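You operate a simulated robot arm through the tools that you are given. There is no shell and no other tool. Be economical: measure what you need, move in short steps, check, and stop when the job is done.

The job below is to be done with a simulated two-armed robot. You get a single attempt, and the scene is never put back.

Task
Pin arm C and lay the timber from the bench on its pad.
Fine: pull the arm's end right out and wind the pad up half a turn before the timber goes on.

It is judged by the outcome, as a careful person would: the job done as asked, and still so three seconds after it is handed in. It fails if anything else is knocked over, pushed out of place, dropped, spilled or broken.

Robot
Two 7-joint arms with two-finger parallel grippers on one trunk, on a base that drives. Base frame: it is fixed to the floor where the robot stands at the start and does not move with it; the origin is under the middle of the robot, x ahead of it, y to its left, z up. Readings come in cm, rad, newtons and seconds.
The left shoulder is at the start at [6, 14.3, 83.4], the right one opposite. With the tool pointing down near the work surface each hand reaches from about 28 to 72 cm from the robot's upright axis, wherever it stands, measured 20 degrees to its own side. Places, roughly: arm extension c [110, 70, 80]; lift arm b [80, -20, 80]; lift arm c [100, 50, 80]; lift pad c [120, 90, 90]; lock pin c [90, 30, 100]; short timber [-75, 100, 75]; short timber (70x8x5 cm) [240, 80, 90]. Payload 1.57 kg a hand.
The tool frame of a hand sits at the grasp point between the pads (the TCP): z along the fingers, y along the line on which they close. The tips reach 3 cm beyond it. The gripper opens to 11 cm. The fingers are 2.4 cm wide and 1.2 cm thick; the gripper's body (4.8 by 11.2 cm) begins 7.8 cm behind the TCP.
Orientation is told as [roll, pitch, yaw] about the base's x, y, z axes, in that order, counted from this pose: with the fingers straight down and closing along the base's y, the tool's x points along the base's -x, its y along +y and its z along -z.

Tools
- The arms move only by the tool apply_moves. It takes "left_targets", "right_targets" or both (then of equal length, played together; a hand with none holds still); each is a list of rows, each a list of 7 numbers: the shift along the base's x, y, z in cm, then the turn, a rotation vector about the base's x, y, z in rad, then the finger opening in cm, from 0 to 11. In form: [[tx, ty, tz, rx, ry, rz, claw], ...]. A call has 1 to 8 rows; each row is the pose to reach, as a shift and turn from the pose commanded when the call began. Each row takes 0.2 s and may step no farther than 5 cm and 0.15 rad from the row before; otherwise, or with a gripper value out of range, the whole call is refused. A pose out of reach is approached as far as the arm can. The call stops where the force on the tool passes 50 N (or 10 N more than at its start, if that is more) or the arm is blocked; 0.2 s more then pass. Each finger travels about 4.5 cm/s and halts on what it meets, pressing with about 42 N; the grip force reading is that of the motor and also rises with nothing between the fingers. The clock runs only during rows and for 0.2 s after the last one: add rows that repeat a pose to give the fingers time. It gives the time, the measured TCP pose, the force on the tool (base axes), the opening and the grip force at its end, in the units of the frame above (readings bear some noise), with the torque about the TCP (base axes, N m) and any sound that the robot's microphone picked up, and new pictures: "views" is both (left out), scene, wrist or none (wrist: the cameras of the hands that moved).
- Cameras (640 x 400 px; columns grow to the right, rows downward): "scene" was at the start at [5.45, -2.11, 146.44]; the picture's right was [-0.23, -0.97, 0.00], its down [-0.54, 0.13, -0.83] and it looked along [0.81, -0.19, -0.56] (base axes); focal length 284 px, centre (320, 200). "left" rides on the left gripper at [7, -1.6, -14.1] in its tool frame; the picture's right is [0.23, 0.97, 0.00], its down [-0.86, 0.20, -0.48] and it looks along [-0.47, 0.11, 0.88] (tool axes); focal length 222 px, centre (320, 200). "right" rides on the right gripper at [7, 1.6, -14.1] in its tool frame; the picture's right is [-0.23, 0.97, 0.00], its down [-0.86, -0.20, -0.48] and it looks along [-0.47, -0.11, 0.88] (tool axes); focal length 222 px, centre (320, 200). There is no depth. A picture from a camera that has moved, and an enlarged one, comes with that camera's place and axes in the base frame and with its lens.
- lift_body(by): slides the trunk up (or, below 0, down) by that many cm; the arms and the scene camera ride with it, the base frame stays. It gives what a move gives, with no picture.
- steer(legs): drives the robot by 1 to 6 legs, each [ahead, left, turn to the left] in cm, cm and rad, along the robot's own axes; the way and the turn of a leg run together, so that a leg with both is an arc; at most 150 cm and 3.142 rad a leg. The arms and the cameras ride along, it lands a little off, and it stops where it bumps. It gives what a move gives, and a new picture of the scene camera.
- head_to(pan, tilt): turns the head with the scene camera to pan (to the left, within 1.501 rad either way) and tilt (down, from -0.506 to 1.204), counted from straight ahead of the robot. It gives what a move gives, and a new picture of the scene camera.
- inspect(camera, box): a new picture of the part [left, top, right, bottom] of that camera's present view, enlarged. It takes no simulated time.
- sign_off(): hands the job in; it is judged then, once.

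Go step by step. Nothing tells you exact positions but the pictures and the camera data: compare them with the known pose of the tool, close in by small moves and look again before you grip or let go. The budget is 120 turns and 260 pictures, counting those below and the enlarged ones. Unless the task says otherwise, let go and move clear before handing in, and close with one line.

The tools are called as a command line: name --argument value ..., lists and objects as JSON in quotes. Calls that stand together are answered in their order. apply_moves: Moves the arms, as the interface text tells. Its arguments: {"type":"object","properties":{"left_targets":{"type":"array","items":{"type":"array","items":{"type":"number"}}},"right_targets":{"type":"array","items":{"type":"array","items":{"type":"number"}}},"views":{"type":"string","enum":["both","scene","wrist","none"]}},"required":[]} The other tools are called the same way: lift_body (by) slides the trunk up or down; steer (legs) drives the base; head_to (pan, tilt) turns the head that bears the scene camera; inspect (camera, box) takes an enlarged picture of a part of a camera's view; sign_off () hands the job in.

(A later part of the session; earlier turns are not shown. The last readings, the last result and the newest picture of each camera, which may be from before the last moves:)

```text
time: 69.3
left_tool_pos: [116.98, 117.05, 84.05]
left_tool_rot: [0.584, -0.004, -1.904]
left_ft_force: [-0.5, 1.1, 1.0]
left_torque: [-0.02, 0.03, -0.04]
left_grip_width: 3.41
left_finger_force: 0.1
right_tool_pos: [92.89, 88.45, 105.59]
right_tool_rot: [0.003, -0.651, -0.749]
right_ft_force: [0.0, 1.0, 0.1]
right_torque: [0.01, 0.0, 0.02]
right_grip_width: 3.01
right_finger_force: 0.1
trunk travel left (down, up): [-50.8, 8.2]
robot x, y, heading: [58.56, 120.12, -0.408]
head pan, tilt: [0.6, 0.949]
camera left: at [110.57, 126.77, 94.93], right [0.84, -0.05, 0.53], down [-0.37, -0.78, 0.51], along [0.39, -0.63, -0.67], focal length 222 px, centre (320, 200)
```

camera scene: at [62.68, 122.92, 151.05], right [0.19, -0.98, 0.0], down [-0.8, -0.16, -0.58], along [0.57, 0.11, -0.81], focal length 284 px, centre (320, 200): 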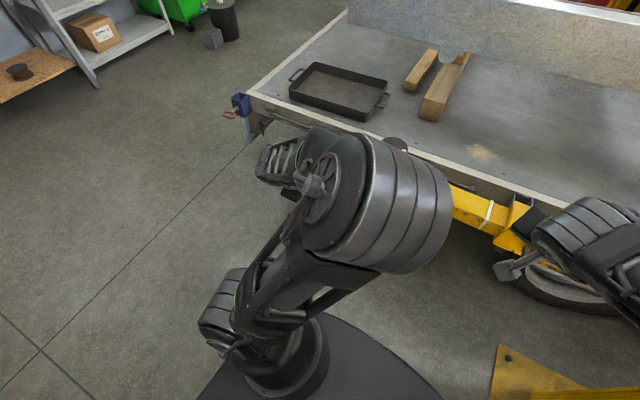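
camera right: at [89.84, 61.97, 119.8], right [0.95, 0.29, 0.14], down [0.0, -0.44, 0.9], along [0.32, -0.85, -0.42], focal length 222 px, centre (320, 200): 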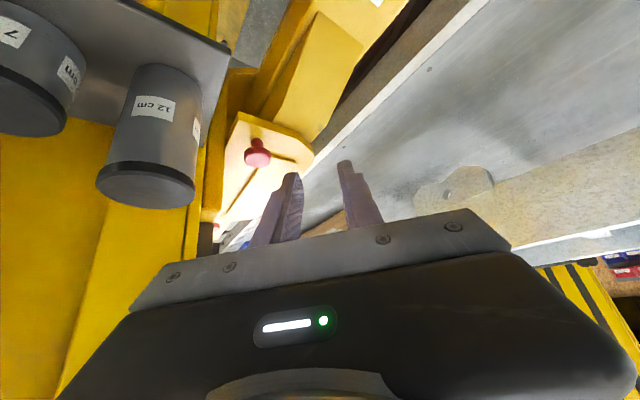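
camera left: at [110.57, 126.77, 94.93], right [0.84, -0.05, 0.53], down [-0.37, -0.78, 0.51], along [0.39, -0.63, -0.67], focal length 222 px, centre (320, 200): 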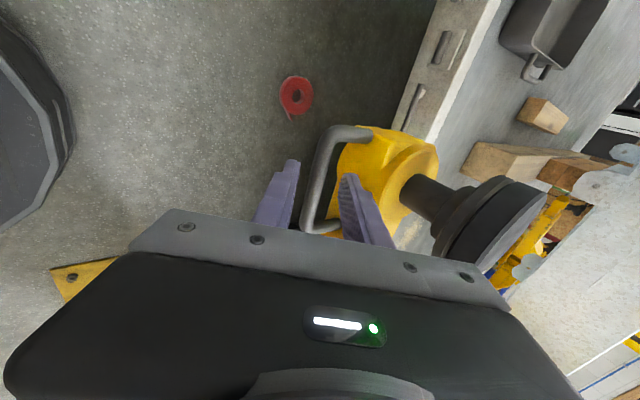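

Lined up; go down over the bar, close, and pull on.

apply_moves --left_targets '[[1, -0.3, -1.6, 0, 0, 0, 3.4], [2, -0.65, -3.2, 0, 0, 0, 3.4], [2, -0.65, -3.2, 0, 0, 0, 2], [2, -0.65, -3.2, 0, 0, 0, 0.4], [2, -0.65, -3.2, 0, 0, 0, 0.4], [2, -0.65, -3.2, 0, 0, 0, 0.4]]' --views "none"

apply_moves --left_targets '[[0.35, 0.93, 0, 0, 0, 0, 0.4], [0.7, 1.87, 0, 0, 0, 0, 0.4], [1.07, 2.8, 0, 0, 0, 0, 0.4], [1.4, 3.74, 0, 0, 0, 0, 0.4]]'

```text
time: 70.7
left_tool_pos: [118.94, 116.5, 80.82]
left_tool_rot: [0.583, -0.004, -1.905]
left_ft_force: [0.7, -0.9, -1.0]
left_torque: [0.28, -0.13, -0.71]
left_grip_width: 1.42
left_finger_force: 29.7
right_tool_pos: [92.79, 88.39, 105.61]
right_tool_rot: [0.001, -0.652, -0.748]
right_ft_force: [-0.2, 0.4, 0.1]
right_torque: [0.02, 0.0, 0.01]
right_grip_width: 2.99
right_finger_force: 0.0
trunk travel left (down, up): [-50.8, 8.2]
robot x, y, heading: [58.23, 120.37, -0.404]
head pan, tilt: [0.6, 0.949]
```

```text
time: 71.7
left_tool_pos: [120.2, 120.21, 80.72]
left_tool_rot: [0.58, -0.002, -1.899]
left_ft_force: [-0.2, -7.6, -16.8]
left_torque: [0.41, -0.15, -0.6]
left_grip_width: 1.42
left_finger_force: 30.9
right_tool_pos: [92.88, 88.4, 105.68]
right_tool_rot: [0.001, -0.65, -0.749]
right_ft_force: [0.3, 0.5, -0.2]
right_torque: [-0.03, -0.02, -0.01]
right_grip_width: 3.02
right_finger_force: 0.0
trunk travel left (down, up): [-50.8, 8.2]
robot x, y, heading: [58.46, 120.43, -0.407]
head pan, tilt: [0.6, 0.949]
camera scene: at [62.89, 122.71, 151.03], right [0.19, -0.98, 0.0], down [-0.8, -0.16, -0.58], along [0.57, 0.11, -0.81], focal length 284 px, centre (320, 200)
camera left: at [113.91, 129.89, 91.79], right [0.84, -0.05, 0.53], down [-0.37, -0.78, 0.51], along [0.39, -0.63, -0.67], focal length 222 px, centre (320, 200)
```

scene: 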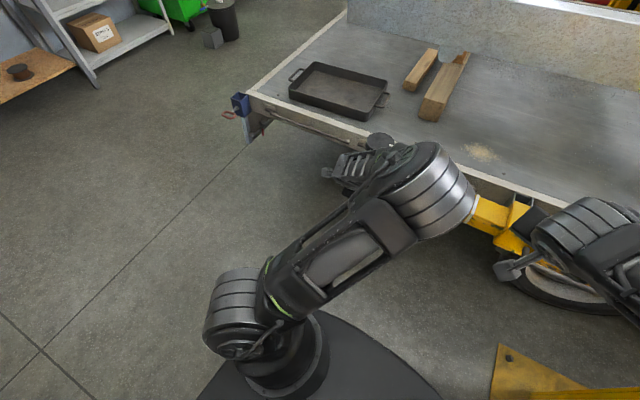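
left: 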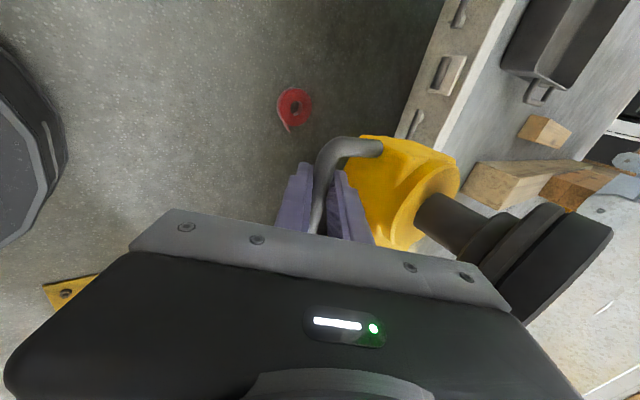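

Still sliding. Continue in small steps.

apply_moves --left_targets '[[0.35, 0.93, 0.1, 0, 0, 0, 0.4], [0.7, 1.87, 0.2, 0, 0, 0, 0.4], [1.07, 2.8, 0.2, 0, 0, 0, 0.4], [1.4, 3.74, 0.2, 0, 0, 0, 0.4], [1.75, 4.7, 0.2, 0, 0, 0, 0.4], [2.1, 5.6, 0.2, 0, 0, 0, 0.4]]'

```text
time: 73.1
left_tool_pos: [120.98, 124.96, 81.5]
left_tool_rot: [0.579, -0.003, -1.897]
left_ft_force: [-6.9, -2.4, -10.3]
left_torque: [0.01, -1.05, 0.25]
left_grip_width: 1.73
left_finger_force: 8.0
left hand out of reach, approached as far as the arm can: row 5, 6
right_tool_pos: [93.0, 88.5, 105.44]
right_tool_rot: [0.002, -0.65, -0.749]
right_ft_force: [0.0, 0.9, -0.9]
right_torque: [0.0, 0.02, 0.0]
right_grip_width: 2.99
right_finger_force: 0.2
trunk travel left (down, up): [-50.8, 8.2]
robot x, y, heading: [58.3, 120.22, -0.408]
head pan, tilt: [0.6, 0.949]
camera scene: at [62.93, 122.72, 151.02], right [0.19, -0.98, 0.0], down [-0.8, -0.16, -0.58], along [0.57, 0.11, -0.81], focal length 284 px, centre (320, 200)
camera left: at [114.65, 134.56, 92.33], right [0.85, -0.05, 0.53], down [-0.36, -0.78, 0.51], along [0.39, -0.63, -0.67], focal length 222 px, centre (320, 200)
```

scene: 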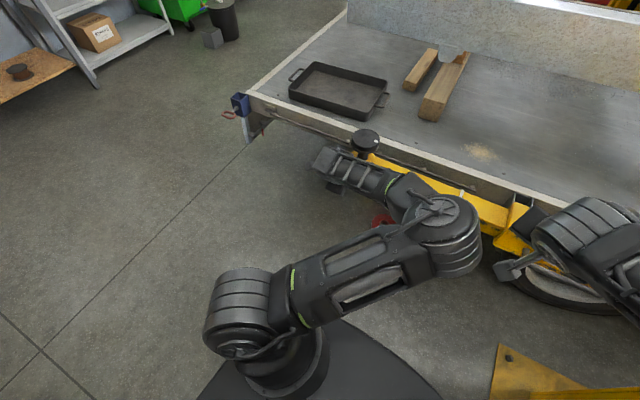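
left: 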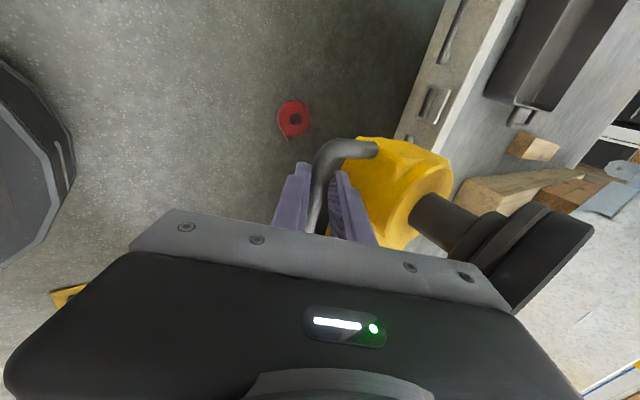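

Reach limit again while it still slides. Check the extension for an end mark.

inspect --camera "scene" --box '[340, 110, 580, 260]'

```text
2.67 times, centred on (460, 185) of scene
camera zoom: at [62.93, 122.72, 151.02], right [0.19, -0.98, 0.0], down [-0.8, -0.16, -0.58], along [0.57, 0.11, -0.81], focal length 757 px, centre (-53, 240)
```

zoom: 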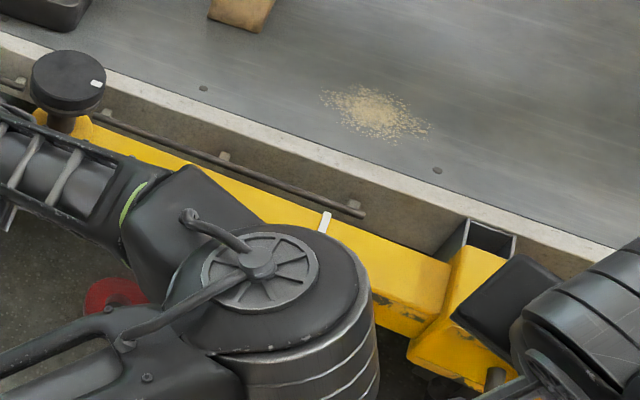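

There's a white stripe on the extension but it still slides freely, so I'll keep on to the stop. Release, back off, shift the robot, re-grip.

apply_moves --left_targets '[[0, 0, 0, 0, 0, 0, 2], [0, 0, 0, 0, 0, 0, 3.4], [-1.5, 0.5, 2.5, 0, 0, 0, 3.4], [-3, 1, 4.7, 0, 0, 0, 3.4], [-4.5, 1.5, 7, 0, 0, 0, 3.4]]' --views "wrist"

steer --legs '[[3.6, 16.8, 0]]'

```text
time: 74.3
left_tool_pos: [116.48, 126.4, 88.73]
left_tool_rot: [0.582, -0.004, -1.901]
left_ft_force: [-0.3, 0.6, -0.5]
left_torque: [-0.03, -0.01, 0.03]
left_grip_width: 3.4
left_finger_force: 0.0
right_tool_pos: [92.76, 88.42, 105.66]
right_tool_rot: [0.001, -0.652, -0.75]
right_ft_force: [-0.1, 1.3, 0.1]
right_torque: [0.0, -0.02, 0.04]
right_grip_width: 3.01
right_finger_force: 0.0
trunk travel left (down, up): [-50.8, 8.2]
robot x, y, heading: [58.25, 120.07, -0.408]
head pan, tilt: [0.6, 0.949]
camera left: at [110.18, 136.15, 99.56], right [0.84, -0.05, 0.54], down [-0.37, -0.78, 0.51], along [0.39, -0.63, -0.67], focal length 222 px, centre (320, 200)
```

left: 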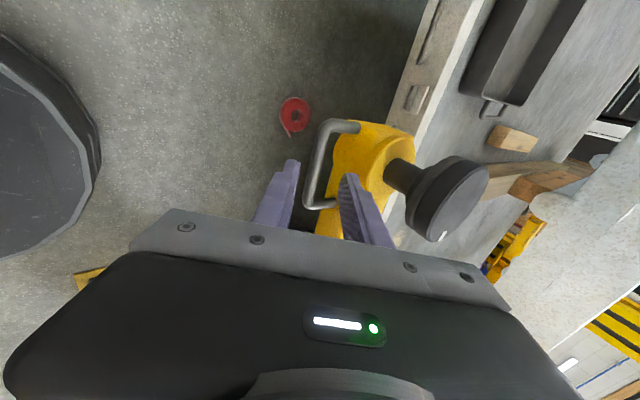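

```text
time: 75.8
left_tool_pos: [126.68, 140.27, 88.7]
left_tool_rot: [0.582, -0.004, -1.903]
left_ft_force: [-0.5, 0.3, -0.4]
left_torque: [-0.05, 0.02, 0.02]
left_grip_width: 3.4
left_finger_force: 0.1
right_tool_pos: [102.72, 102.33, 105.77]
right_tool_rot: [0.0, -0.652, -0.749]
right_ft_force: [0.1, 0.0, -0.6]
right_torque: [0.0, 0.0, -0.03]
right_grip_width: 2.99
right_finger_force: 0.1
trunk travel left (down, up): [-50.8, 8.2]
robot x, y, heading: [68.27, 134.06, -0.408]
head pan, tilt: [0.6, 0.949]
camera scene: at [72.78, 136.83, 151.04], right [0.19, -0.98, 0.0], down [-0.8, -0.16, -0.58], along [0.57, 0.11, -0.81], focal length 284 px, centre (320, 200)
```

scene: 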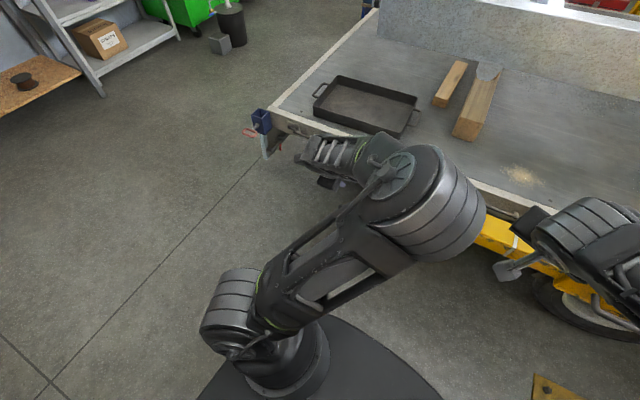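

Re-approach: first move −x clear of the pad, then −y to the handle.

apply_moves --left_targets '[[-4.5, 0, 1, 0, 0, 0, 3.4], [-8.5, -2, 1, 0, 0, 0, 3.4], [-9, -6.5, 0, 0, 0, 0, 3.4], [-9, -11, -1, 0, 0, 0, 3.4], [-8, -14.4, -2.9, 0, 0, 0, 3.4]]' --views "wrist"

```text
time: 77.0
left_tool_pos: [118.51, 125.83, 85.57]
left_tool_rot: [0.583, -0.002, -1.905]
left_ft_force: [-1.0, 0.1, 0.7]
left_torque: [0.02, 0.01, -0.01]
left_grip_width: 3.41
left_finger_force: 0.0
left hand out of reach, approached as far as the arm can: row 2
right_tool_pos: [102.74, 102.21, 105.7]
right_tool_rot: [0.001, -0.65, -0.753]
right_ft_force: [-0.4, 0.1, 0.4]
right_torque: [-0.01, 0.01, 0.0]
right_grip_width: 2.99
right_finger_force: 0.0
trunk travel left (down, up): [-50.8, 8.2]
robot x, y, heading: [68.31, 134.28, -0.409]
head pan, tilt: [0.6, 0.949]
camera left: at [112.15, 135.59, 96.61], right [0.84, -0.05, 0.53], down [-0.37, -0.78, 0.51], along [0.39, -0.63, -0.67], focal length 222 px, centre (320, 200)
```

left: 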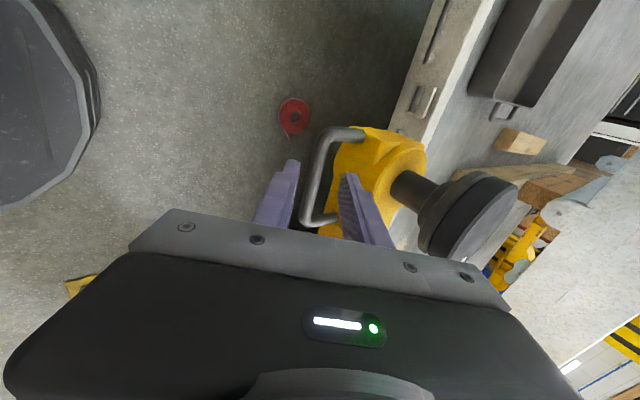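

Well aligned. Advance ~6 cm along the approach, close, and pull.

apply_moves --left_targets '[[1, -0.35, -1.6, 0, 0, 0, 3.4], [2, -0.7, -3.2, 0, 0, 0, 3.4], [2.95, -1, -4.7, 0, 0, 0, 3.4], [2.95, -1, -4.7, 0, 0, 0, 2], [2.95, -1, -4.7, 0, 0, 0, 0.4], [2.95, -1, -4.7, 0, 0, 0, 0.4], [2.95, -1, -4.7, 0, 0, 0, 0.4]]' --views "none"

apply_moves --left_targets '[[0.35, 0.93, 0, 0, 0, 0, 0.4], [0.7, 1.87, 0, 0, 0, 0, 0.4], [1.07, 2.8, 0, 0, 0, 0, 0.4], [1.4, 3.74, 0, 0, 0, 0, 0.4], [1.75, 4.7, 0, 0, 0, 0, 0.4], [2.1, 5.6, 0, 0, 0, 0, 0.4]]'

```text
time: 78.6
left_tool_pos: [121.32, 124.92, 81.01]
left_tool_rot: [0.58, -0.002, -1.906]
left_ft_force: [-1.8, 2.0, -10.0]
left_torque: [0.41, -0.09, -0.66]
left_grip_width: 1.4
left_finger_force: 30.1
right_tool_pos: [102.72, 102.33, 105.64]
right_tool_rot: [0.002, -0.65, -0.751]
right_ft_force: [-0.5, -0.8, -0.3]
right_torque: [0.02, 0.03, -0.03]
right_grip_width: 2.99
right_finger_force: 0.2
trunk travel left (down, up): [-50.8, 8.2]
robot x, y, heading: [68.71, 133.92, -0.407]
head pan, tilt: [0.6, 0.949]
```

```text
time: 80.2
left_tool_pos: [123.11, 128.95, 81.16]
left_tool_rot: [0.587, -0.024, -1.937]
left_ft_force: [-7.8, -7.6, 7.8]
left_torque: [-0.22, 0.27, -0.89]
left_grip_width: 1.48
left_finger_force: 30.6
right_tool_pos: [102.4, 102.23, 105.74]
right_tool_rot: [0.0, -0.652, -0.755]
right_ft_force: [0.0, 0.3, -0.2]
right_torque: [-0.03, 0.04, -0.04]
right_grip_width: 2.99
right_finger_force: 0.0
trunk travel left (down, up): [-50.8, 8.2]
robot x, y, heading: [68.35, 134.18, -0.41]
head pan, tilt: [0.6, 0.949]
stopped in row 6 (left hand): the force on the tool passed its limit (the readings are from after the stop); the commanded pose is now the measured one
camera scene: at [72.54, 136.76, 151.08], right [0.19, -0.98, 0.0], down [-0.8, -0.15, -0.58], along [0.57, 0.11, -0.81], focal length 284 px, centre (320, 200)
camera left: at [117.18, 139.0, 91.89], right [0.84, -0.07, 0.53], down [-0.4, -0.75, 0.53], along [0.37, -0.66, -0.66], focal length 222 px, centre (320, 200)
```

scene: 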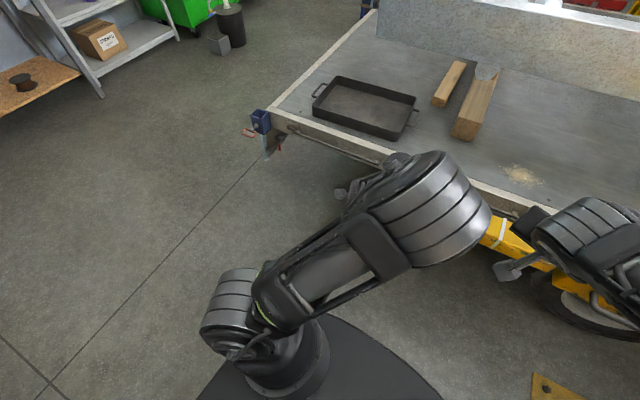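
left: 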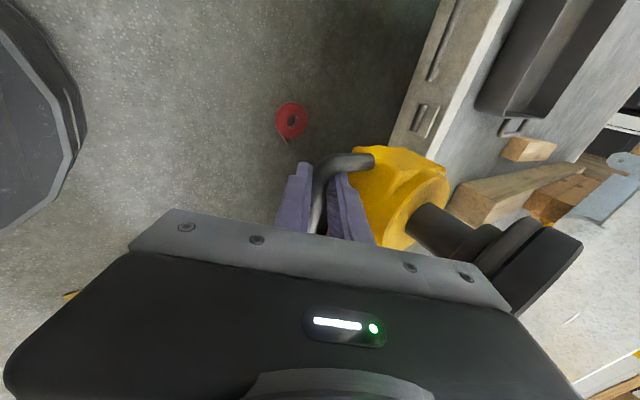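

Force rose sharply — probably the stop. Try once more to confirm.

apply_moves --left_targets '[[0.2, 0.5, 0, 0, 0, 0, 0.4], [0.4, 1, 0, 0, 0, 0, 0.4], [0.55, 1.5, 0, 0, 0, 0, 0.4], [0.75, 2, 0, 0, 0, 0, 0.4]]' --views "wrist"

inspect --camera "left" --box '[220, 80, 420, 205]'

```text
time: 80.9
left_tool_pos: [123.07, 128.84, 81.12]
left_tool_rot: [0.589, -0.039, -1.957]
left_ft_force: [-11.6, -5.4, 7.9]
left_torque: [-0.35, 0.22, -0.4]
left_grip_width: 1.48
left_finger_force: 30.8
right_tool_pos: [102.27, 102.07, 105.67]
right_tool_rot: [-0.001, -0.654, -0.755]
right_ft_force: [0.2, -0.2, 0.6]
right_torque: [-0.02, 0.04, 0.01]
right_grip_width: 2.98
right_finger_force: 0.1
trunk travel left (down, up): [-50.8, 8.2]
robot x, y, heading: [68.59, 134.32, -0.414]
head pan, tilt: [0.6, 0.949]
stopped in row 3 (left hand): the force on the tool passed its limit (the readings are from after the stop); the commanded pose is now the measured one
camera left: at [117.41, 139.29, 91.74], right [0.84, -0.08, 0.53], down [-0.41, -0.73, 0.54], along [0.35, -0.67, -0.65], focal length 222 px, centre (320, 200)
```

left: 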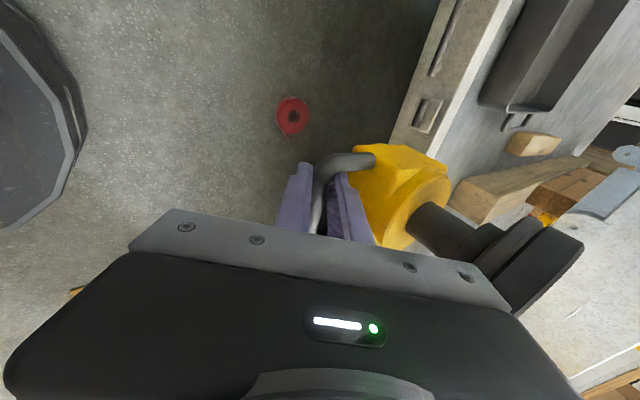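

```text
3.20 times, centred on (320, 142) of left
camera zoom: at [117.41, 139.29, 91.74], right [0.84, -0.08, 0.53], down [-0.41, -0.73, 0.54], along [0.35, -0.67, -0.65], focal length 711 px, centre (320, 384)
```

zoom: 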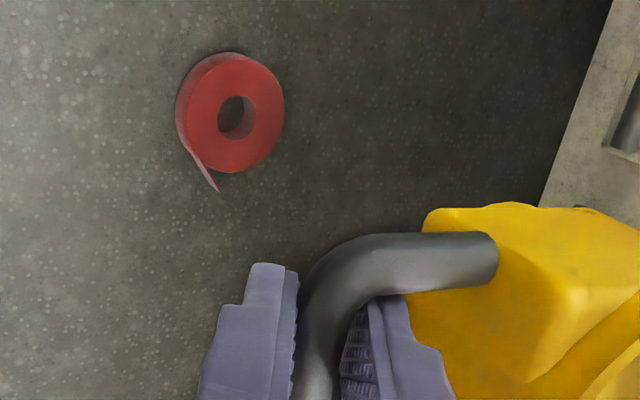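

That's the hard stop: the extension is right out and the arm held firm. Release and back away, then look at the pad.

apply_moves --left_targets '[[0, 0, 0, 0, 0, 0, 2], [0, 0, 0, 0, 0, 0, 3.4], [-1.5, 0.5, 2.5, 0, 0, 0, 3.4], [-3, 1, 4.7, 0, 0, 0, 3.4], [-4.5, 1.5, 7, 0, 0, 0, 3.4], [-5, 1.5, 11, 0, 0, 0, 5], [-5, 1.5, 15, 0, 0, 0, 8]]'

inspect --camera "left" --box '[280, 60, 520, 210]'

```text
time: 82.5
left_tool_pos: [118.21, 130.83, 96.11]
left_tool_rot: [0.586, -0.033, -1.95]
left_ft_force: [-0.8, 0.5, 0.4]
left_torque: [0.13, 0.0, 0.04]
left_grip_width: 8.04
left_finger_force: 0.3
right_tool_pos: [102.3, 102.09, 105.62]
right_tool_rot: [0.001, -0.65, -0.756]
right_ft_force: [0.0, -0.5, -0.8]
right_torque: [0.02, 0.0, 0.0]
right_grip_width: 3.0
right_finger_force: 0.1
trunk travel left (down, up): [-50.8, 8.2]
robot x, y, heading: [67.91, 134.25, -0.411]
head pan, tilt: [0.6, 0.949]
camera scene: at [72.6, 136.52, 151.05], right [0.19, -0.98, 0.0], down [-0.8, -0.15, -0.58], along [0.57, 0.11, -0.81], focal length 284 px, centre (320, 200)
camera left: at [112.52, 141.12, 106.76], right [0.85, -0.07, 0.53], down [-0.4, -0.74, 0.54], along [0.35, -0.67, -0.66], focal length 222 px, centre (320, 200)
```

scene: 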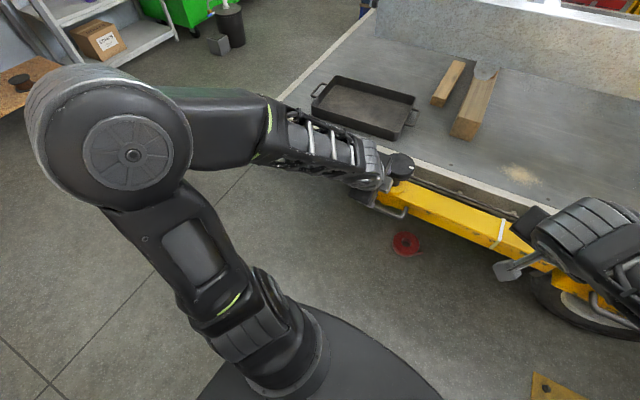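
left: 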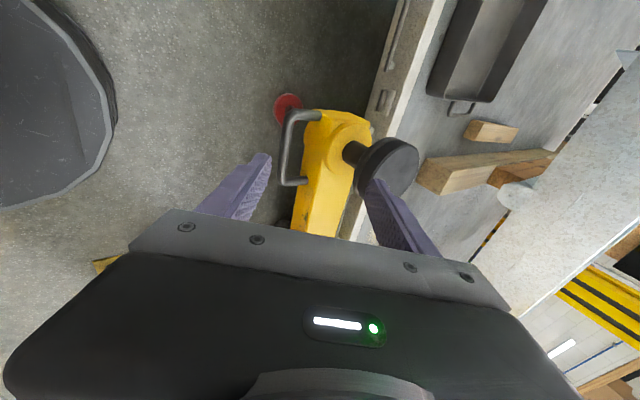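

```text
2.67 times, centred on (400, 135) of left
camera zoom: at [112.52, 141.12, 106.76], right [0.85, -0.07, 0.53], down [-0.4, -0.74, 0.54], along [0.35, -0.67, -0.66], focal length 592 px, centre (107, 373)
```

zoom: 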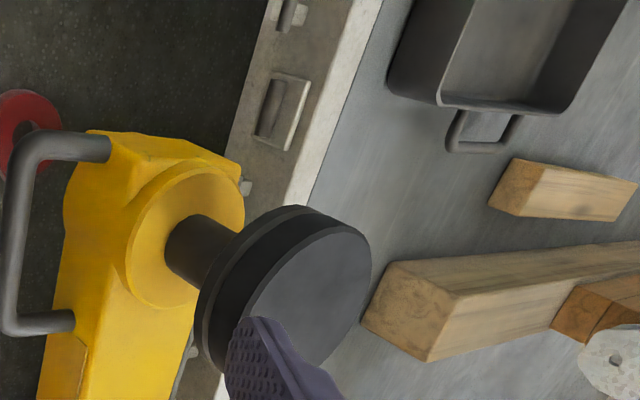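

Pad top is about (131,125.2,94). I'll raise the left hand, un-tilt it to vertical, and then come closer.

apply_moves --left_targets '[[0, 0, 4, 0.05, 0.13, 0, 10], [0, 0, 8, 0.1, 0.26, 0, 10], [0, 0, 10, 0.15, 0.39, 0, 10], [0, 0, 10, 0.2, 0.51, 0, 10], [0, 0, 10, 0.217, 0.544, 0, 10]]' --views "none"

steer --legs '[[8, 0, 0]]'

apply_moves --left_targets '[[0, 0, 0, 0, 0, 0, 10]]' --views "wrist"

```text
time: 83.7
left_tool_pos: [118.26, 130.63, 106.01]
left_tool_rot: [-0.003, -0.031, -1.932]
left_ft_force: [0.6, -0.2, 0.1]
left_torque: [0.0, 0.0, -0.01]
left_grip_width: 10.0
left_finger_force: 0.1
right_tool_pos: [102.42, 101.96, 105.63]
right_tool_rot: [0.002, -0.653, -0.756]
right_ft_force: [-0.4, -0.8, 0.5]
right_torque: [0.04, 0.0, 0.03]
right_grip_width: 3.01
right_finger_force: 0.1
trunk travel left (down, up): [-50.8, 8.2]
robot x, y, heading: [68.37, 134.01, -0.414]
head pan, tilt: [0.6, 0.949]
```

```text
time: 84.7
left_tool_pos: [125.77, 127.23, 105.93]
left_tool_rot: [0.0, -0.028, -1.932]
left_ft_force: [0.0, 0.0, -0.8]
left_torque: [0.02, 0.0, 0.01]
left_grip_width: 10.01
left_finger_force: 0.0
right_tool_pos: [109.87, 98.78, 105.53]
right_tool_rot: [0.001, -0.65, -0.755]
right_ft_force: [0.0, 0.6, 0.6]
right_torque: [-0.01, 0.04, 0.0]
right_grip_width: 2.99
right_finger_force: 0.0
trunk travel left (down, up): [-50.8, 8.2]
robot x, y, heading: [75.74, 130.9, -0.41]
head pan, tilt: [0.6, 0.949]
camera scene: at [80.11, 133.26, 151.04], right [0.18, -0.98, 0.0], down [-0.8, -0.15, -0.58], along [0.57, 0.11, -0.81], focal length 284 px, centre (320, 200)
```

scene: 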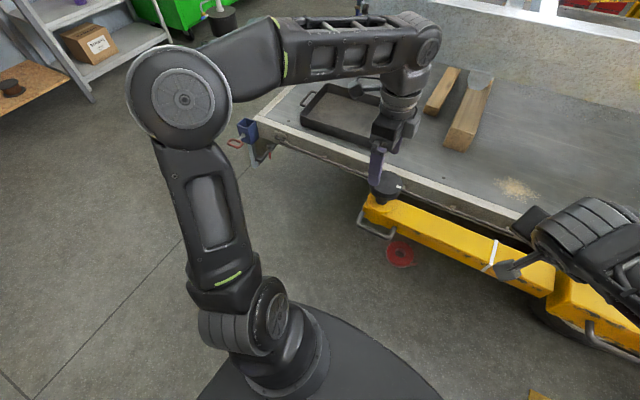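

```text
time: 85.1
left_tool_pos: [125.65, 127.38, 106.02]
left_tool_rot: [-0.002, -0.03, -1.934]
left_ft_force: [0.5, 0.6, -0.8]
left_torque: [0.01, 0.05, -0.02]
left_grip_width: 10.0
left_finger_force: 0.0
right_tool_pos: [109.69, 98.69, 105.62]
right_tool_rot: [0.002, -0.652, -0.756]
right_ft_force: [0.3, -0.7, -0.7]
right_torque: [-0.04, 0.05, 0.02]
right_grip_width: 3.01
right_finger_force: 0.1
trunk travel left (down, up): [-50.8, 8.2]
robot x, y, heading: [75.65, 130.69, -0.414]
head pan, tilt: [0.6, 0.949]
camera left: at [126.79, 134.9, 119.91], right [0.99, -0.13, -0.01], down [-0.11, -0.86, 0.5], along [-0.07, -0.5, -0.86], focal length 222 px, centre (320, 200)
```

left: 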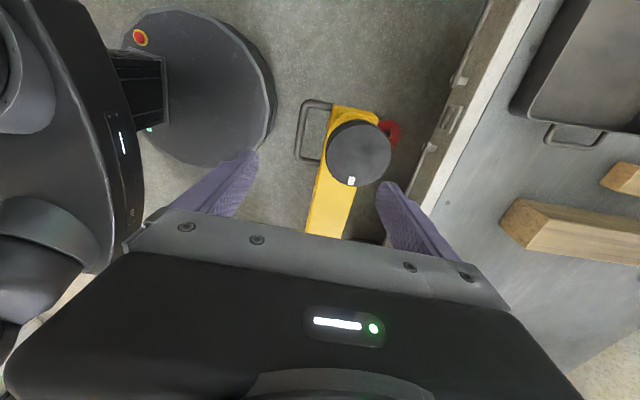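

Good view of the pad with its white mark (toward the post side). Center the hand over it.

apply_moves --left_targets '[[2.5, -0.8, -1, 0, 0, 0, 10.5], [4.7, -1.5, -4, 0, 0, 0, 10.5], [4.7, -1.5, -6, 0, 0, 0, 10.5]]' --views "wrist"

inspect --camera "left" --box '[200, 80, 440, 230]'

```text
time: 85.9
left_tool_pos: [130.37, 125.97, 100.17]
left_tool_rot: [0.0, -0.03, -1.934]
left_ft_force: [0.3, 0.3, -0.3]
left_torque: [0.0, 0.01, -0.01]
left_grip_width: 10.47
left_finger_force: 0.0
right_tool_pos: [109.75, 98.74, 105.66]
right_tool_rot: [0.003, -0.649, -0.757]
right_ft_force: [-0.4, 0.0, -0.2]
right_torque: [-0.02, 0.02, -0.04]
right_grip_width: 2.98
right_finger_force: 0.1
trunk travel left (down, up): [-50.8, 8.2]
robot x, y, heading: [75.48, 130.63, -0.417]
head pan, tilt: [0.6, 0.949]
camera left: at [131.51, 133.53, 114.12], right [0.99, -0.13, -0.01], down [-0.11, -0.86, 0.5], along [-0.07, -0.5, -0.86], focal length 222 px, centre (320, 200)
```

left: 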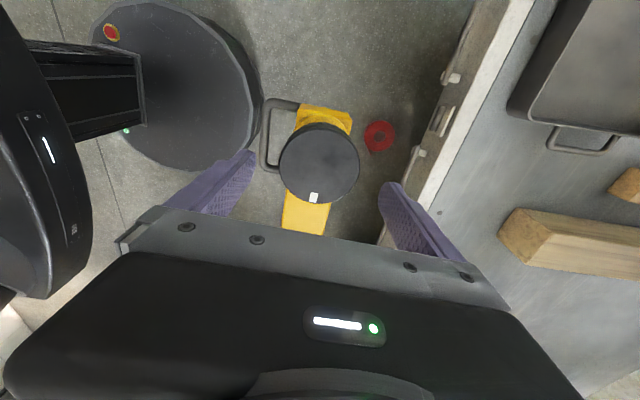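

```text
2.67 times, centred on (320, 155) of left
camera zoom: at [131.51, 133.53, 114.12], right [0.99, -0.13, -0.01], down [-0.11, -0.86, 0.5], along [-0.07, -0.5, -0.86], focal length 592 px, centre (320, 320)
```

zoom: 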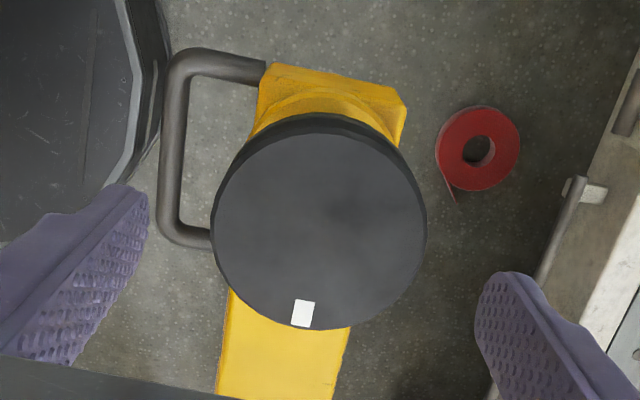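

The hand is centred over the pad (7.6 cm dia, mark toward the post). Descend and grip the rim.

apply_moves --left_targets '[[0, 0, -3, 0, 0, 0, 10.5], [0, 0, -5, 0, 0, 0, 10.5], [0, 0, -6.6, 0, 0, 0, 10.5], [0, 0, -6.6, 0, 0, 0, 9], [0, 0, -6.6, 0, 0, 0, 7], [0, 0, -6.6, 0, 0, 0, 6], [0, 0, -6.6, 0, 0, 0, 6]]'

inspect --camera "left" --box '[200, 80, 440, 230]'

```text
time: 87.5
left_tool_pos: [130.39, 125.87, 93.54]
left_tool_rot: [0.0, -0.03, -1.935]
left_ft_force: [-0.2, -0.5, -4.1]
left_torque: [-0.02, -0.18, 0.05]
left_grip_width: 8.39
left_finger_force: 36.7
right_tool_pos: [109.74, 98.67, 105.61]
right_tool_rot: [0.002, -0.651, -0.756]
right_ft_force: [0.3, -0.3, -0.2]
right_torque: [-0.02, 0.0, 0.02]
right_grip_width: 2.97
right_finger_force: 0.1
trunk travel left (down, up): [-50.8, 8.2]
robot x, y, heading: [75.81, 130.56, -0.414]
head pan, tilt: [0.6, 0.949]
camera scene: at [79.98, 133.32, 151.04], right [0.18, -0.98, 0.0], down [-0.8, -0.15, -0.58], along [0.57, 0.11, -0.81], focal length 284 px, centre (320, 200)
camera left: at [131.58, 133.46, 107.44], right [0.99, -0.13, -0.01], down [-0.11, -0.86, 0.5], along [-0.07, -0.5, -0.86], focal length 222 px, centre (320, 200)
```

scene: 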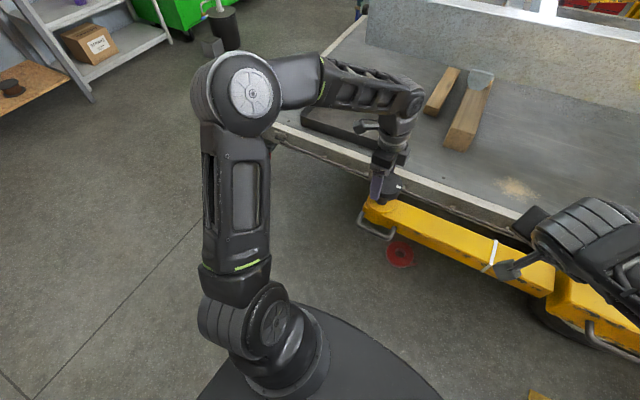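
left: 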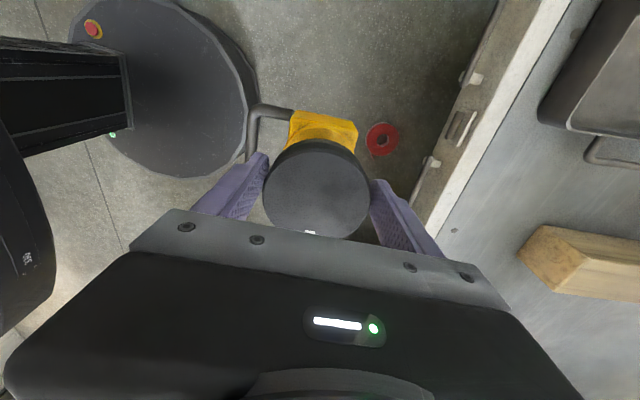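

```text
2.67 times, centred on (320, 155) of left
camera zoom: at [131.58, 133.46, 107.44], right [0.99, -0.13, -0.01], down [-0.11, -0.86, 0.5], along [-0.07, -0.5, -0.86], focal length 592 px, centre (320, 320)
```

zoom: 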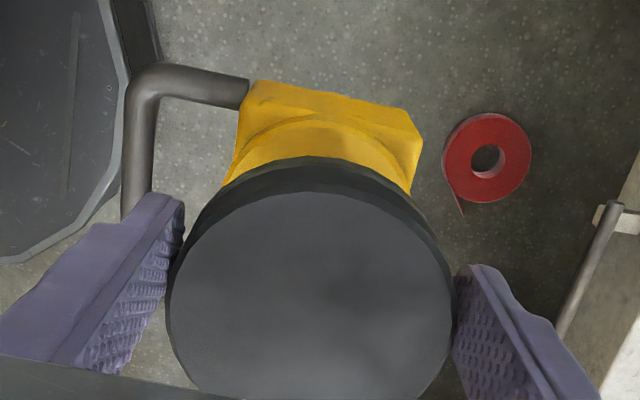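

Rim gripped (8.4 cm). Turn counter-clockwise (from above) and watch whether it winds up.

apply_moves --left_targets '[[0, 0, 0, 0, 0, 0.145, 6], [0, 0, 0, 0, 0, 0.29, 6], [0, 0, 0, 0, 0, 0.435, 6], [0, 0, 0.05, 0, 0, 0.58, 6], [0, 0, 0.05, 0, 0, 0.725, 6], [0, 0, 0.05, 0, 0, 0.87, 6], [0, 0, 0.05, 0, 0, 1.015, 6], [0, 0, 0.05, 0, 0, 1.16, 6]]' --views "wrist"

inspect --camera "left" --box '[200, 80, 440, 230]'

```text
time: 89.3
left_tool_pos: [129.86, 125.37, 93.62]
left_tool_rot: [-0.002, -0.029, -0.774]
left_ft_force: [-26.1, -17.2, 6.4]
left_torque: [0.21, -0.76, -0.42]
left_grip_width: 8.34
left_finger_force: 45.3
right_tool_pos: [109.54, 98.57, 105.67]
right_tool_rot: [0.005, -0.654, -0.759]
right_ft_force: [0.5, -1.1, -0.9]
right_torque: [-0.02, -0.01, 0.0]
right_grip_width: 3.01
right_finger_force: 0.1
trunk travel left (down, up): [-50.8, 8.2]
robot x, y, heading: [75.95, 130.91, -0.414]
head pan, tilt: [0.6, 0.949]
camera left: at [123.44, 129.52, 107.56], right [0.52, 0.85, -0.01], down [0.74, -0.45, 0.5], along [0.43, -0.27, -0.86], focal length 222 px, centre (320, 200)
```

left: 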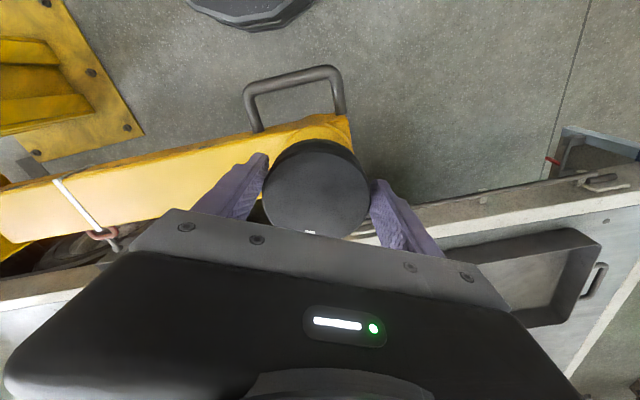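

```text
2.67 times, centred on (320, 155) of left
camera zoom: at [123.44, 129.52, 107.56], right [0.52, 0.85, -0.01], down [0.74, -0.45, 0.5], along [0.43, -0.27, -0.86], focal length 592 px, centre (320, 320)
```

zoom: 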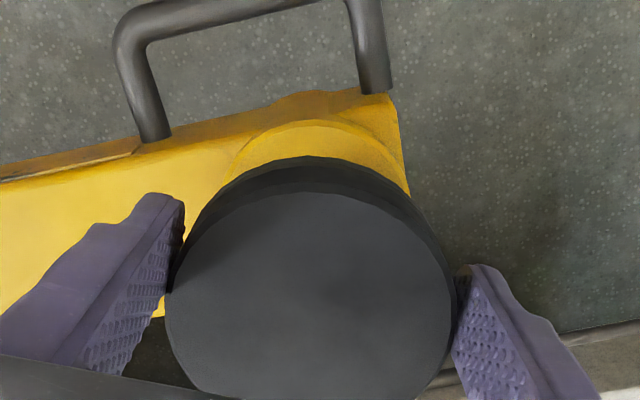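

The pad turns with the hand, and it presses upward on the fingers, so it's winding up. Continue, correcting for a slight off-centre grip.

apply_moves --left_targets '[[-0.4, -0.2, 0.05, 0, 0, 0.145, 6], [-0.6, -0.3, 0.1, 0, 0, 0.29, 6], [-0.65, -0.4, 0.1, 0, 0, 0.435, 6], [-0.7, -0.5, 0.1, 0, 0, 0.58, 6], [-0.75, -0.6, 0.1, 0, 0, 0.725, 6], [-0.75, -0.7, 0.15, 0, 0, 0.87, 6], [-0.75, -0.8, 0.15, 0, 0, 1.015, 6], [-0.75, -0.85, 0.15, 0, 0, 1.16, 6]]' --views "wrist"

```text
time: 91.1
left_tool_pos: [129.4, 124.28, 93.8]
left_tool_rot: [-0.002, -0.027, 0.381]
left_ft_force: [-11.2, -35.6, 0.7]
left_torque: [0.13, -0.49, -0.44]
left_grip_width: 8.37
left_finger_force: 45.4
right_tool_pos: [109.63, 98.42, 105.57]
right_tool_rot: [0.005, -0.649, -0.76]
right_ft_force: [-0.4, -0.6, 1.0]
right_torque: [0.01, -0.03, 0.03]
right_grip_width: 2.97
right_finger_force: 0.0
trunk travel left (down, up): [-50.8, 8.2]
robot x, y, heading: [75.64, 131.0, -0.413]
head pan, tilt: [0.6, 0.949]
camera left: at [123.16, 120.1, 107.7], right [-0.57, 0.82, -0.01], down [0.71, 0.5, 0.5], along [0.42, 0.28, -0.86], focal length 222 px, centre (320, 200)
```

left: 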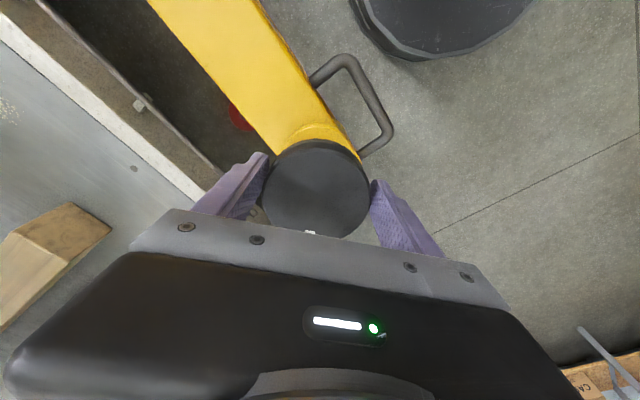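

About 2.32 rad done; another 0.83 rad, easing the side load.

apply_moves --left_targets '[[-0.2, -0.6, 0.05, 0, 0, 0.0, 6], [-0.2, -0.9, 0.05, 0, 0, 0.14, 6], [-0.1, -1.0, 0.05, 0, 0, 0.28, 6], [0, -1.1, 0.1, 0, 0, 0.42, 6], [0.1, -1.2, 0.1, 0, 0, 0.56, 6], [0.2, -1.2, 0.1, 0, 0, 0.7, 6], [0.3, -1.2, 0.1, 0, 0, 0.83, 6], [0.3, -1.2, 0.1, 0, 0, 0.83, 6]]' --views "both"

```text
time: 92.9
left_tool_pos: [129.7, 123.7, 93.9]
left_tool_rot: [0.001, -0.031, 1.217]
left_ft_force: [-3.9, -14.6, 12.7]
left_torque: [0.22, -0.42, 0.05]
left_grip_width: 8.33
left_finger_force: 44.5
right_tool_pos: [109.68, 98.7, 105.66]
right_tool_rot: [0.005, -0.651, -0.758]
right_ft_force: [0.2, 0.3, -0.4]
right_torque: [-0.01, -0.02, 0.0]
right_grip_width: 3.01
right_finger_force: 0.0
trunk travel left (down, up): [-50.8, 8.2]
robot x, y, heading: [75.82, 131.05, -0.417]
head pan, tilt: [0.6, 0.949]
camera scene: at [79.78, 133.14, 151.07], right [0.18, -0.98, 0.0], down [-0.8, -0.15, -0.58], along [0.57, 0.11, -0.81], focal length 284 px, centre (320, 200)
camera left: at [128.76, 116.25, 107.77], right [-0.99, 0.12, -0.01], down [0.1, 0.86, 0.5], along [0.07, 0.5, -0.86], focal length 222 px, centre (320, 200)
```

scene: 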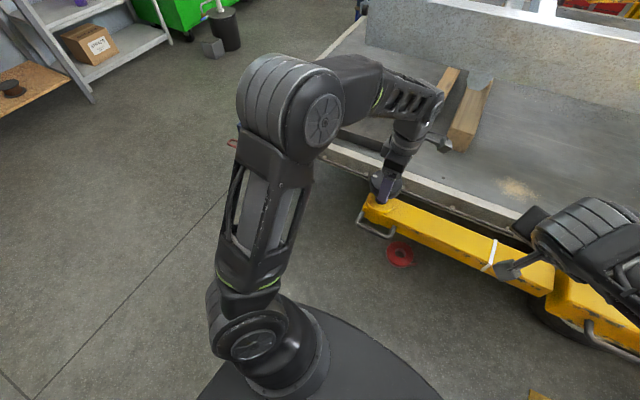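
left: 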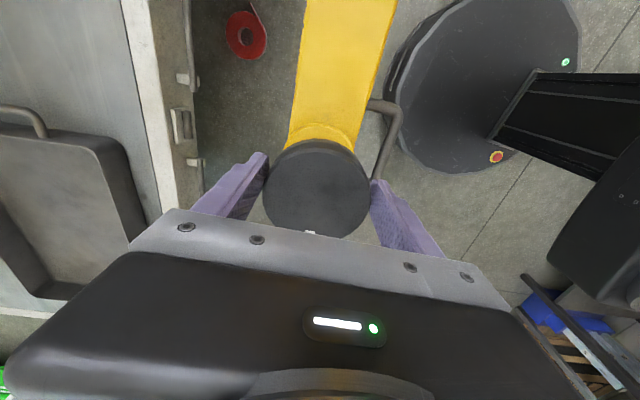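

Half a turn (3.15 rad) is done. Release, rise, and check the mark.

apply_moves --left_targets '[[0, 0, 0, 0, 0, 0, 8.5], [0, 0, 0, 0, 0, 0, 10.5], [0, 0, 0, 0, 0, 0, 10.5], [0, 0, 4, 0, 0, 0, 10.5], [0, 0, 8, 0, 0, 0, 10.5], [0, 0, 12, 0, 0, 0, 10.5]]' --views "wrist"

inspect --camera "left" --box '[200, 80, 440, 230]'

```text
time: 94.3
left_tool_pos: [129.73, 123.69, 105.91]
left_tool_rot: [0.001, -0.029, 1.215]
left_ft_force: [0.7, -0.4, 0.5]
left_torque: [-0.04, -0.02, 0.02]
left_grip_width: 10.47
left_finger_force: 0.0
right_tool_pos: [109.66, 98.81, 105.55]
right_tool_rot: [0.001, -0.65, -0.757]
right_ft_force: [-0.8, -0.2, 0.2]
right_torque: [-0.01, -0.02, 0.0]
right_grip_width: 2.99
right_finger_force: 0.1
trunk travel left (down, up): [-50.8, 8.2]
robot x, y, heading: [75.62, 130.41, -0.412]
head pan, tilt: [0.6, 0.949]
camera left: at [128.76, 116.28, 119.74], right [-0.99, 0.12, -0.01], down [0.1, 0.86, 0.5], along [0.07, 0.5, -0.86], focal length 222 px, centre (320, 200)
```

left: 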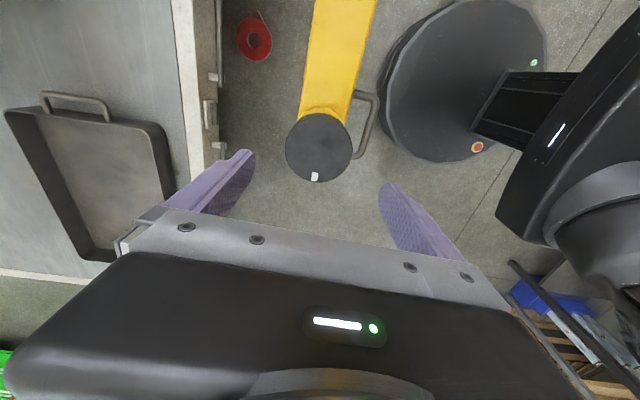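

```text
2.67 times, centred on (320, 155) of left
camera zoom: at [128.76, 116.28, 119.74], right [-0.99, 0.12, -0.01], down [0.1, 0.86, 0.5], along [0.07, 0.5, -0.86], focal length 592 px, centre (320, 320)
```

zoom: 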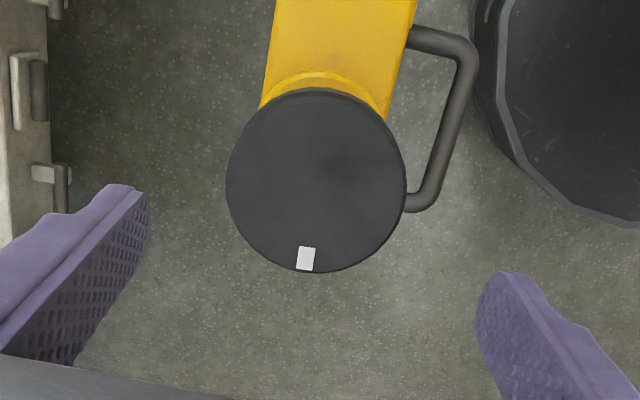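

The white mark is now on the outward side: half a turn up done. Pad centre reads about (130.2,125,91). Now back off from the lift and head to the bench for the timber.

apply_moves --right_targets '[[-2, 2, 1, 0, 0, 0, 3], [-3, 3, 1, 0, 0, 0, 3]]' --views "none"

steer --legs '[[-42, 0, 0]]'

inspect --camera "scene" --box '[380, 80, 620, 230]'

```text
time: 94.9
left_tool_pos: [129.82, 123.69, 105.75]
left_tool_rot: [0.002, -0.031, 1.217]
left_ft_force: [-0.6, 0.3, 0.1]
left_torque: [0.01, -0.01, -0.01]
left_grip_width: 10.53
left_finger_force: 0.1
right_tool_pos: [106.88, 101.57, 106.66]
right_tool_rot: [0.001, -0.651, -0.757]
right_ft_force: [-0.4, -0.7, -0.3]
right_torque: [0.01, -0.01, 0.0]
right_grip_width: 2.99
right_finger_force: 0.0
trunk travel left (down, up): [-50.8, 8.2]
robot x, y, heading: [75.54, 130.84, -0.416]
head pan, tilt: [0.6, 0.949]
```

```text
time: 97.5
left_tool_pos: [92.32, 139.94, 105.9]
left_tool_rot: [0.0, -0.028, 1.209]
left_ft_force: [0.0, 0.5, 0.8]
left_torque: [-0.01, -0.01, 0.01]
left_grip_width: 10.51
left_finger_force: 0.1
right_tool_pos: [68.95, 118.11, 106.63]
right_tool_rot: [0.002, -0.652, -0.764]
right_ft_force: [-0.7, 0.0, 0.5]
right_torque: [0.04, -0.03, 0.01]
right_grip_width: 2.99
right_finger_force: 0.1
trunk travel left (down, up): [-50.8, 8.2]
robot x, y, heading: [38.18, 147.64, -0.425]
head pan, tilt: [0.6, 0.949]
camera scene: at [42.42, 150.0, 151.05], right [0.18, -0.98, 0.0], down [-0.8, -0.14, -0.58], along [0.57, 0.1, -0.81], focal length 284 px, centre (320, 200)
```

scene: 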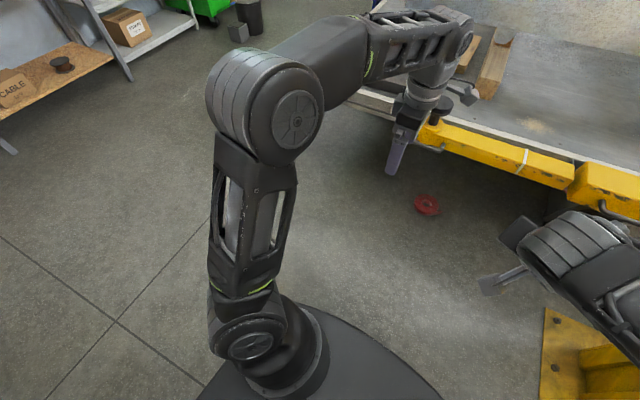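

```text
2.67 times, centred on (500, 155) of scene
camera zoom: at [42.42, 150.0, 151.05], right [0.18, -0.98, 0.0], down [-0.8, -0.14, -0.58], along [0.57, 0.1, -0.81], focal length 757 px, centre (-160, 320)
```

zoom: 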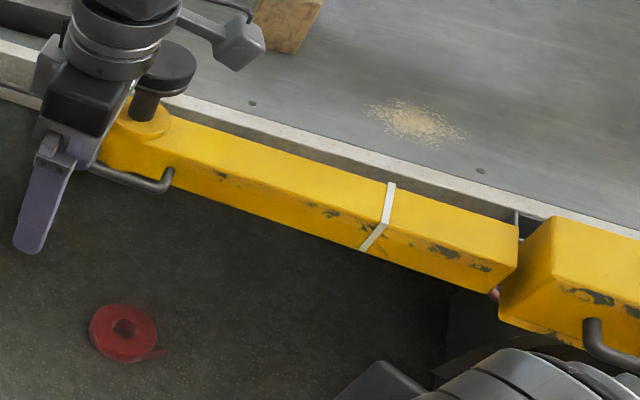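

I want a closer look at where the extension leaves the outer arm.

inspect --camera "scene" --box '[520, 130, 640, 205]'

head_to --pan 0.0 --tilt 0.6

inspect --camera "scene" --box '[200, 120, 440, 270]'

```text
5.33 times, centred on (580, 168) of scene
camera zoom: at [42.42, 150.0, 151.05], right [0.18, -0.98, 0.0], down [-0.8, -0.14, -0.58], along [0.57, 0.1, -0.81], focal length 1514 px, centre (-1067, 373)
```

zoom: 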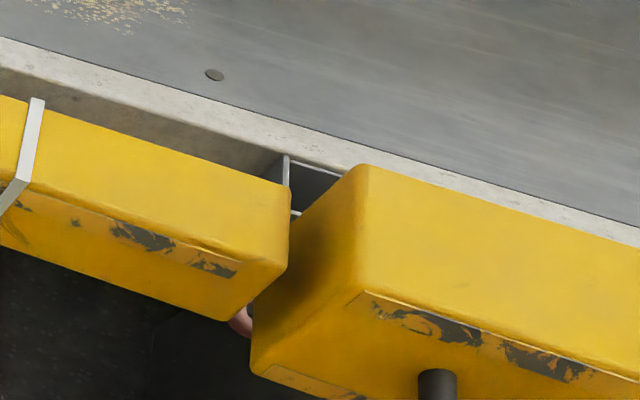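

```text
time: 98.5
left_tool_pos: [92.26, 140.02, 105.71]
left_tool_rot: [0.0, -0.029, 1.208]
left_ft_force: [-0.6, 0.4, 0.2]
left_torque: [-0.02, 0.01, 0.0]
left_grip_width: 10.52
left_finger_force: 0.1
right_tool_pos: [69.05, 118.04, 106.58]
right_tool_rot: [0.002, -0.65, -0.764]
right_ft_force: [0.6, -0.5, -0.5]
right_torque: [-0.02, 0.0, 0.0]
right_grip_width: 2.97
right_finger_force: 0.0
trunk travel left (down, up): [-50.8, 8.2]
robot x, y, heading: [38.29, 147.37, -0.423]
head pan, tilt: [0.0, 0.6]
camera scene: at [43.42, 145.06, 153.88], right [-0.41, -0.91, 0.0], down [-0.52, 0.23, -0.82], along [0.75, -0.34, -0.57], focal length 284 px, centre (320, 200)
```

scene: 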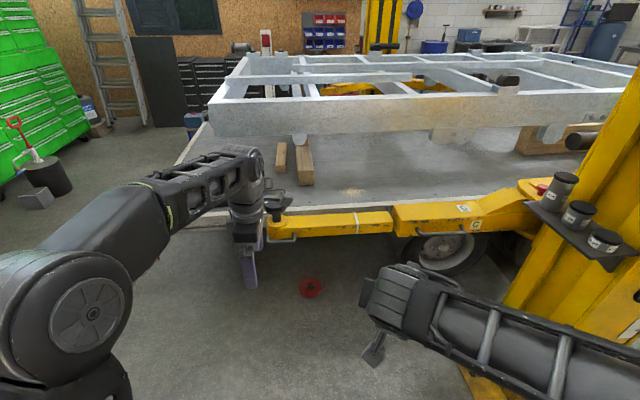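

```text
2.67 times, centred on (320, 195) of scene
camera zoom: at [43.42, 145.06, 153.88], right [-0.41, -0.91, 0.0], down [-0.52, 0.23, -0.82], along [0.75, -0.34, -0.57], focal length 757 px, centre (320, 213)
```

zoom: 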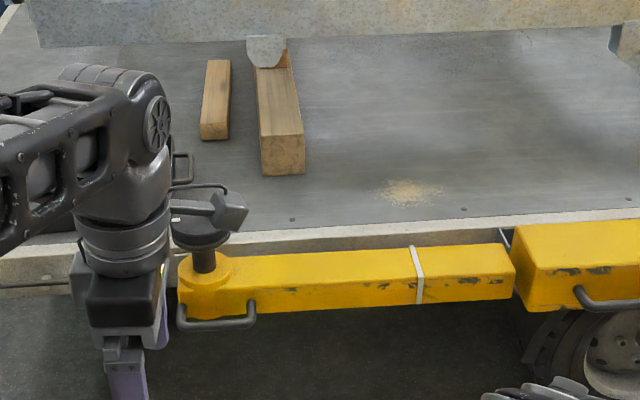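

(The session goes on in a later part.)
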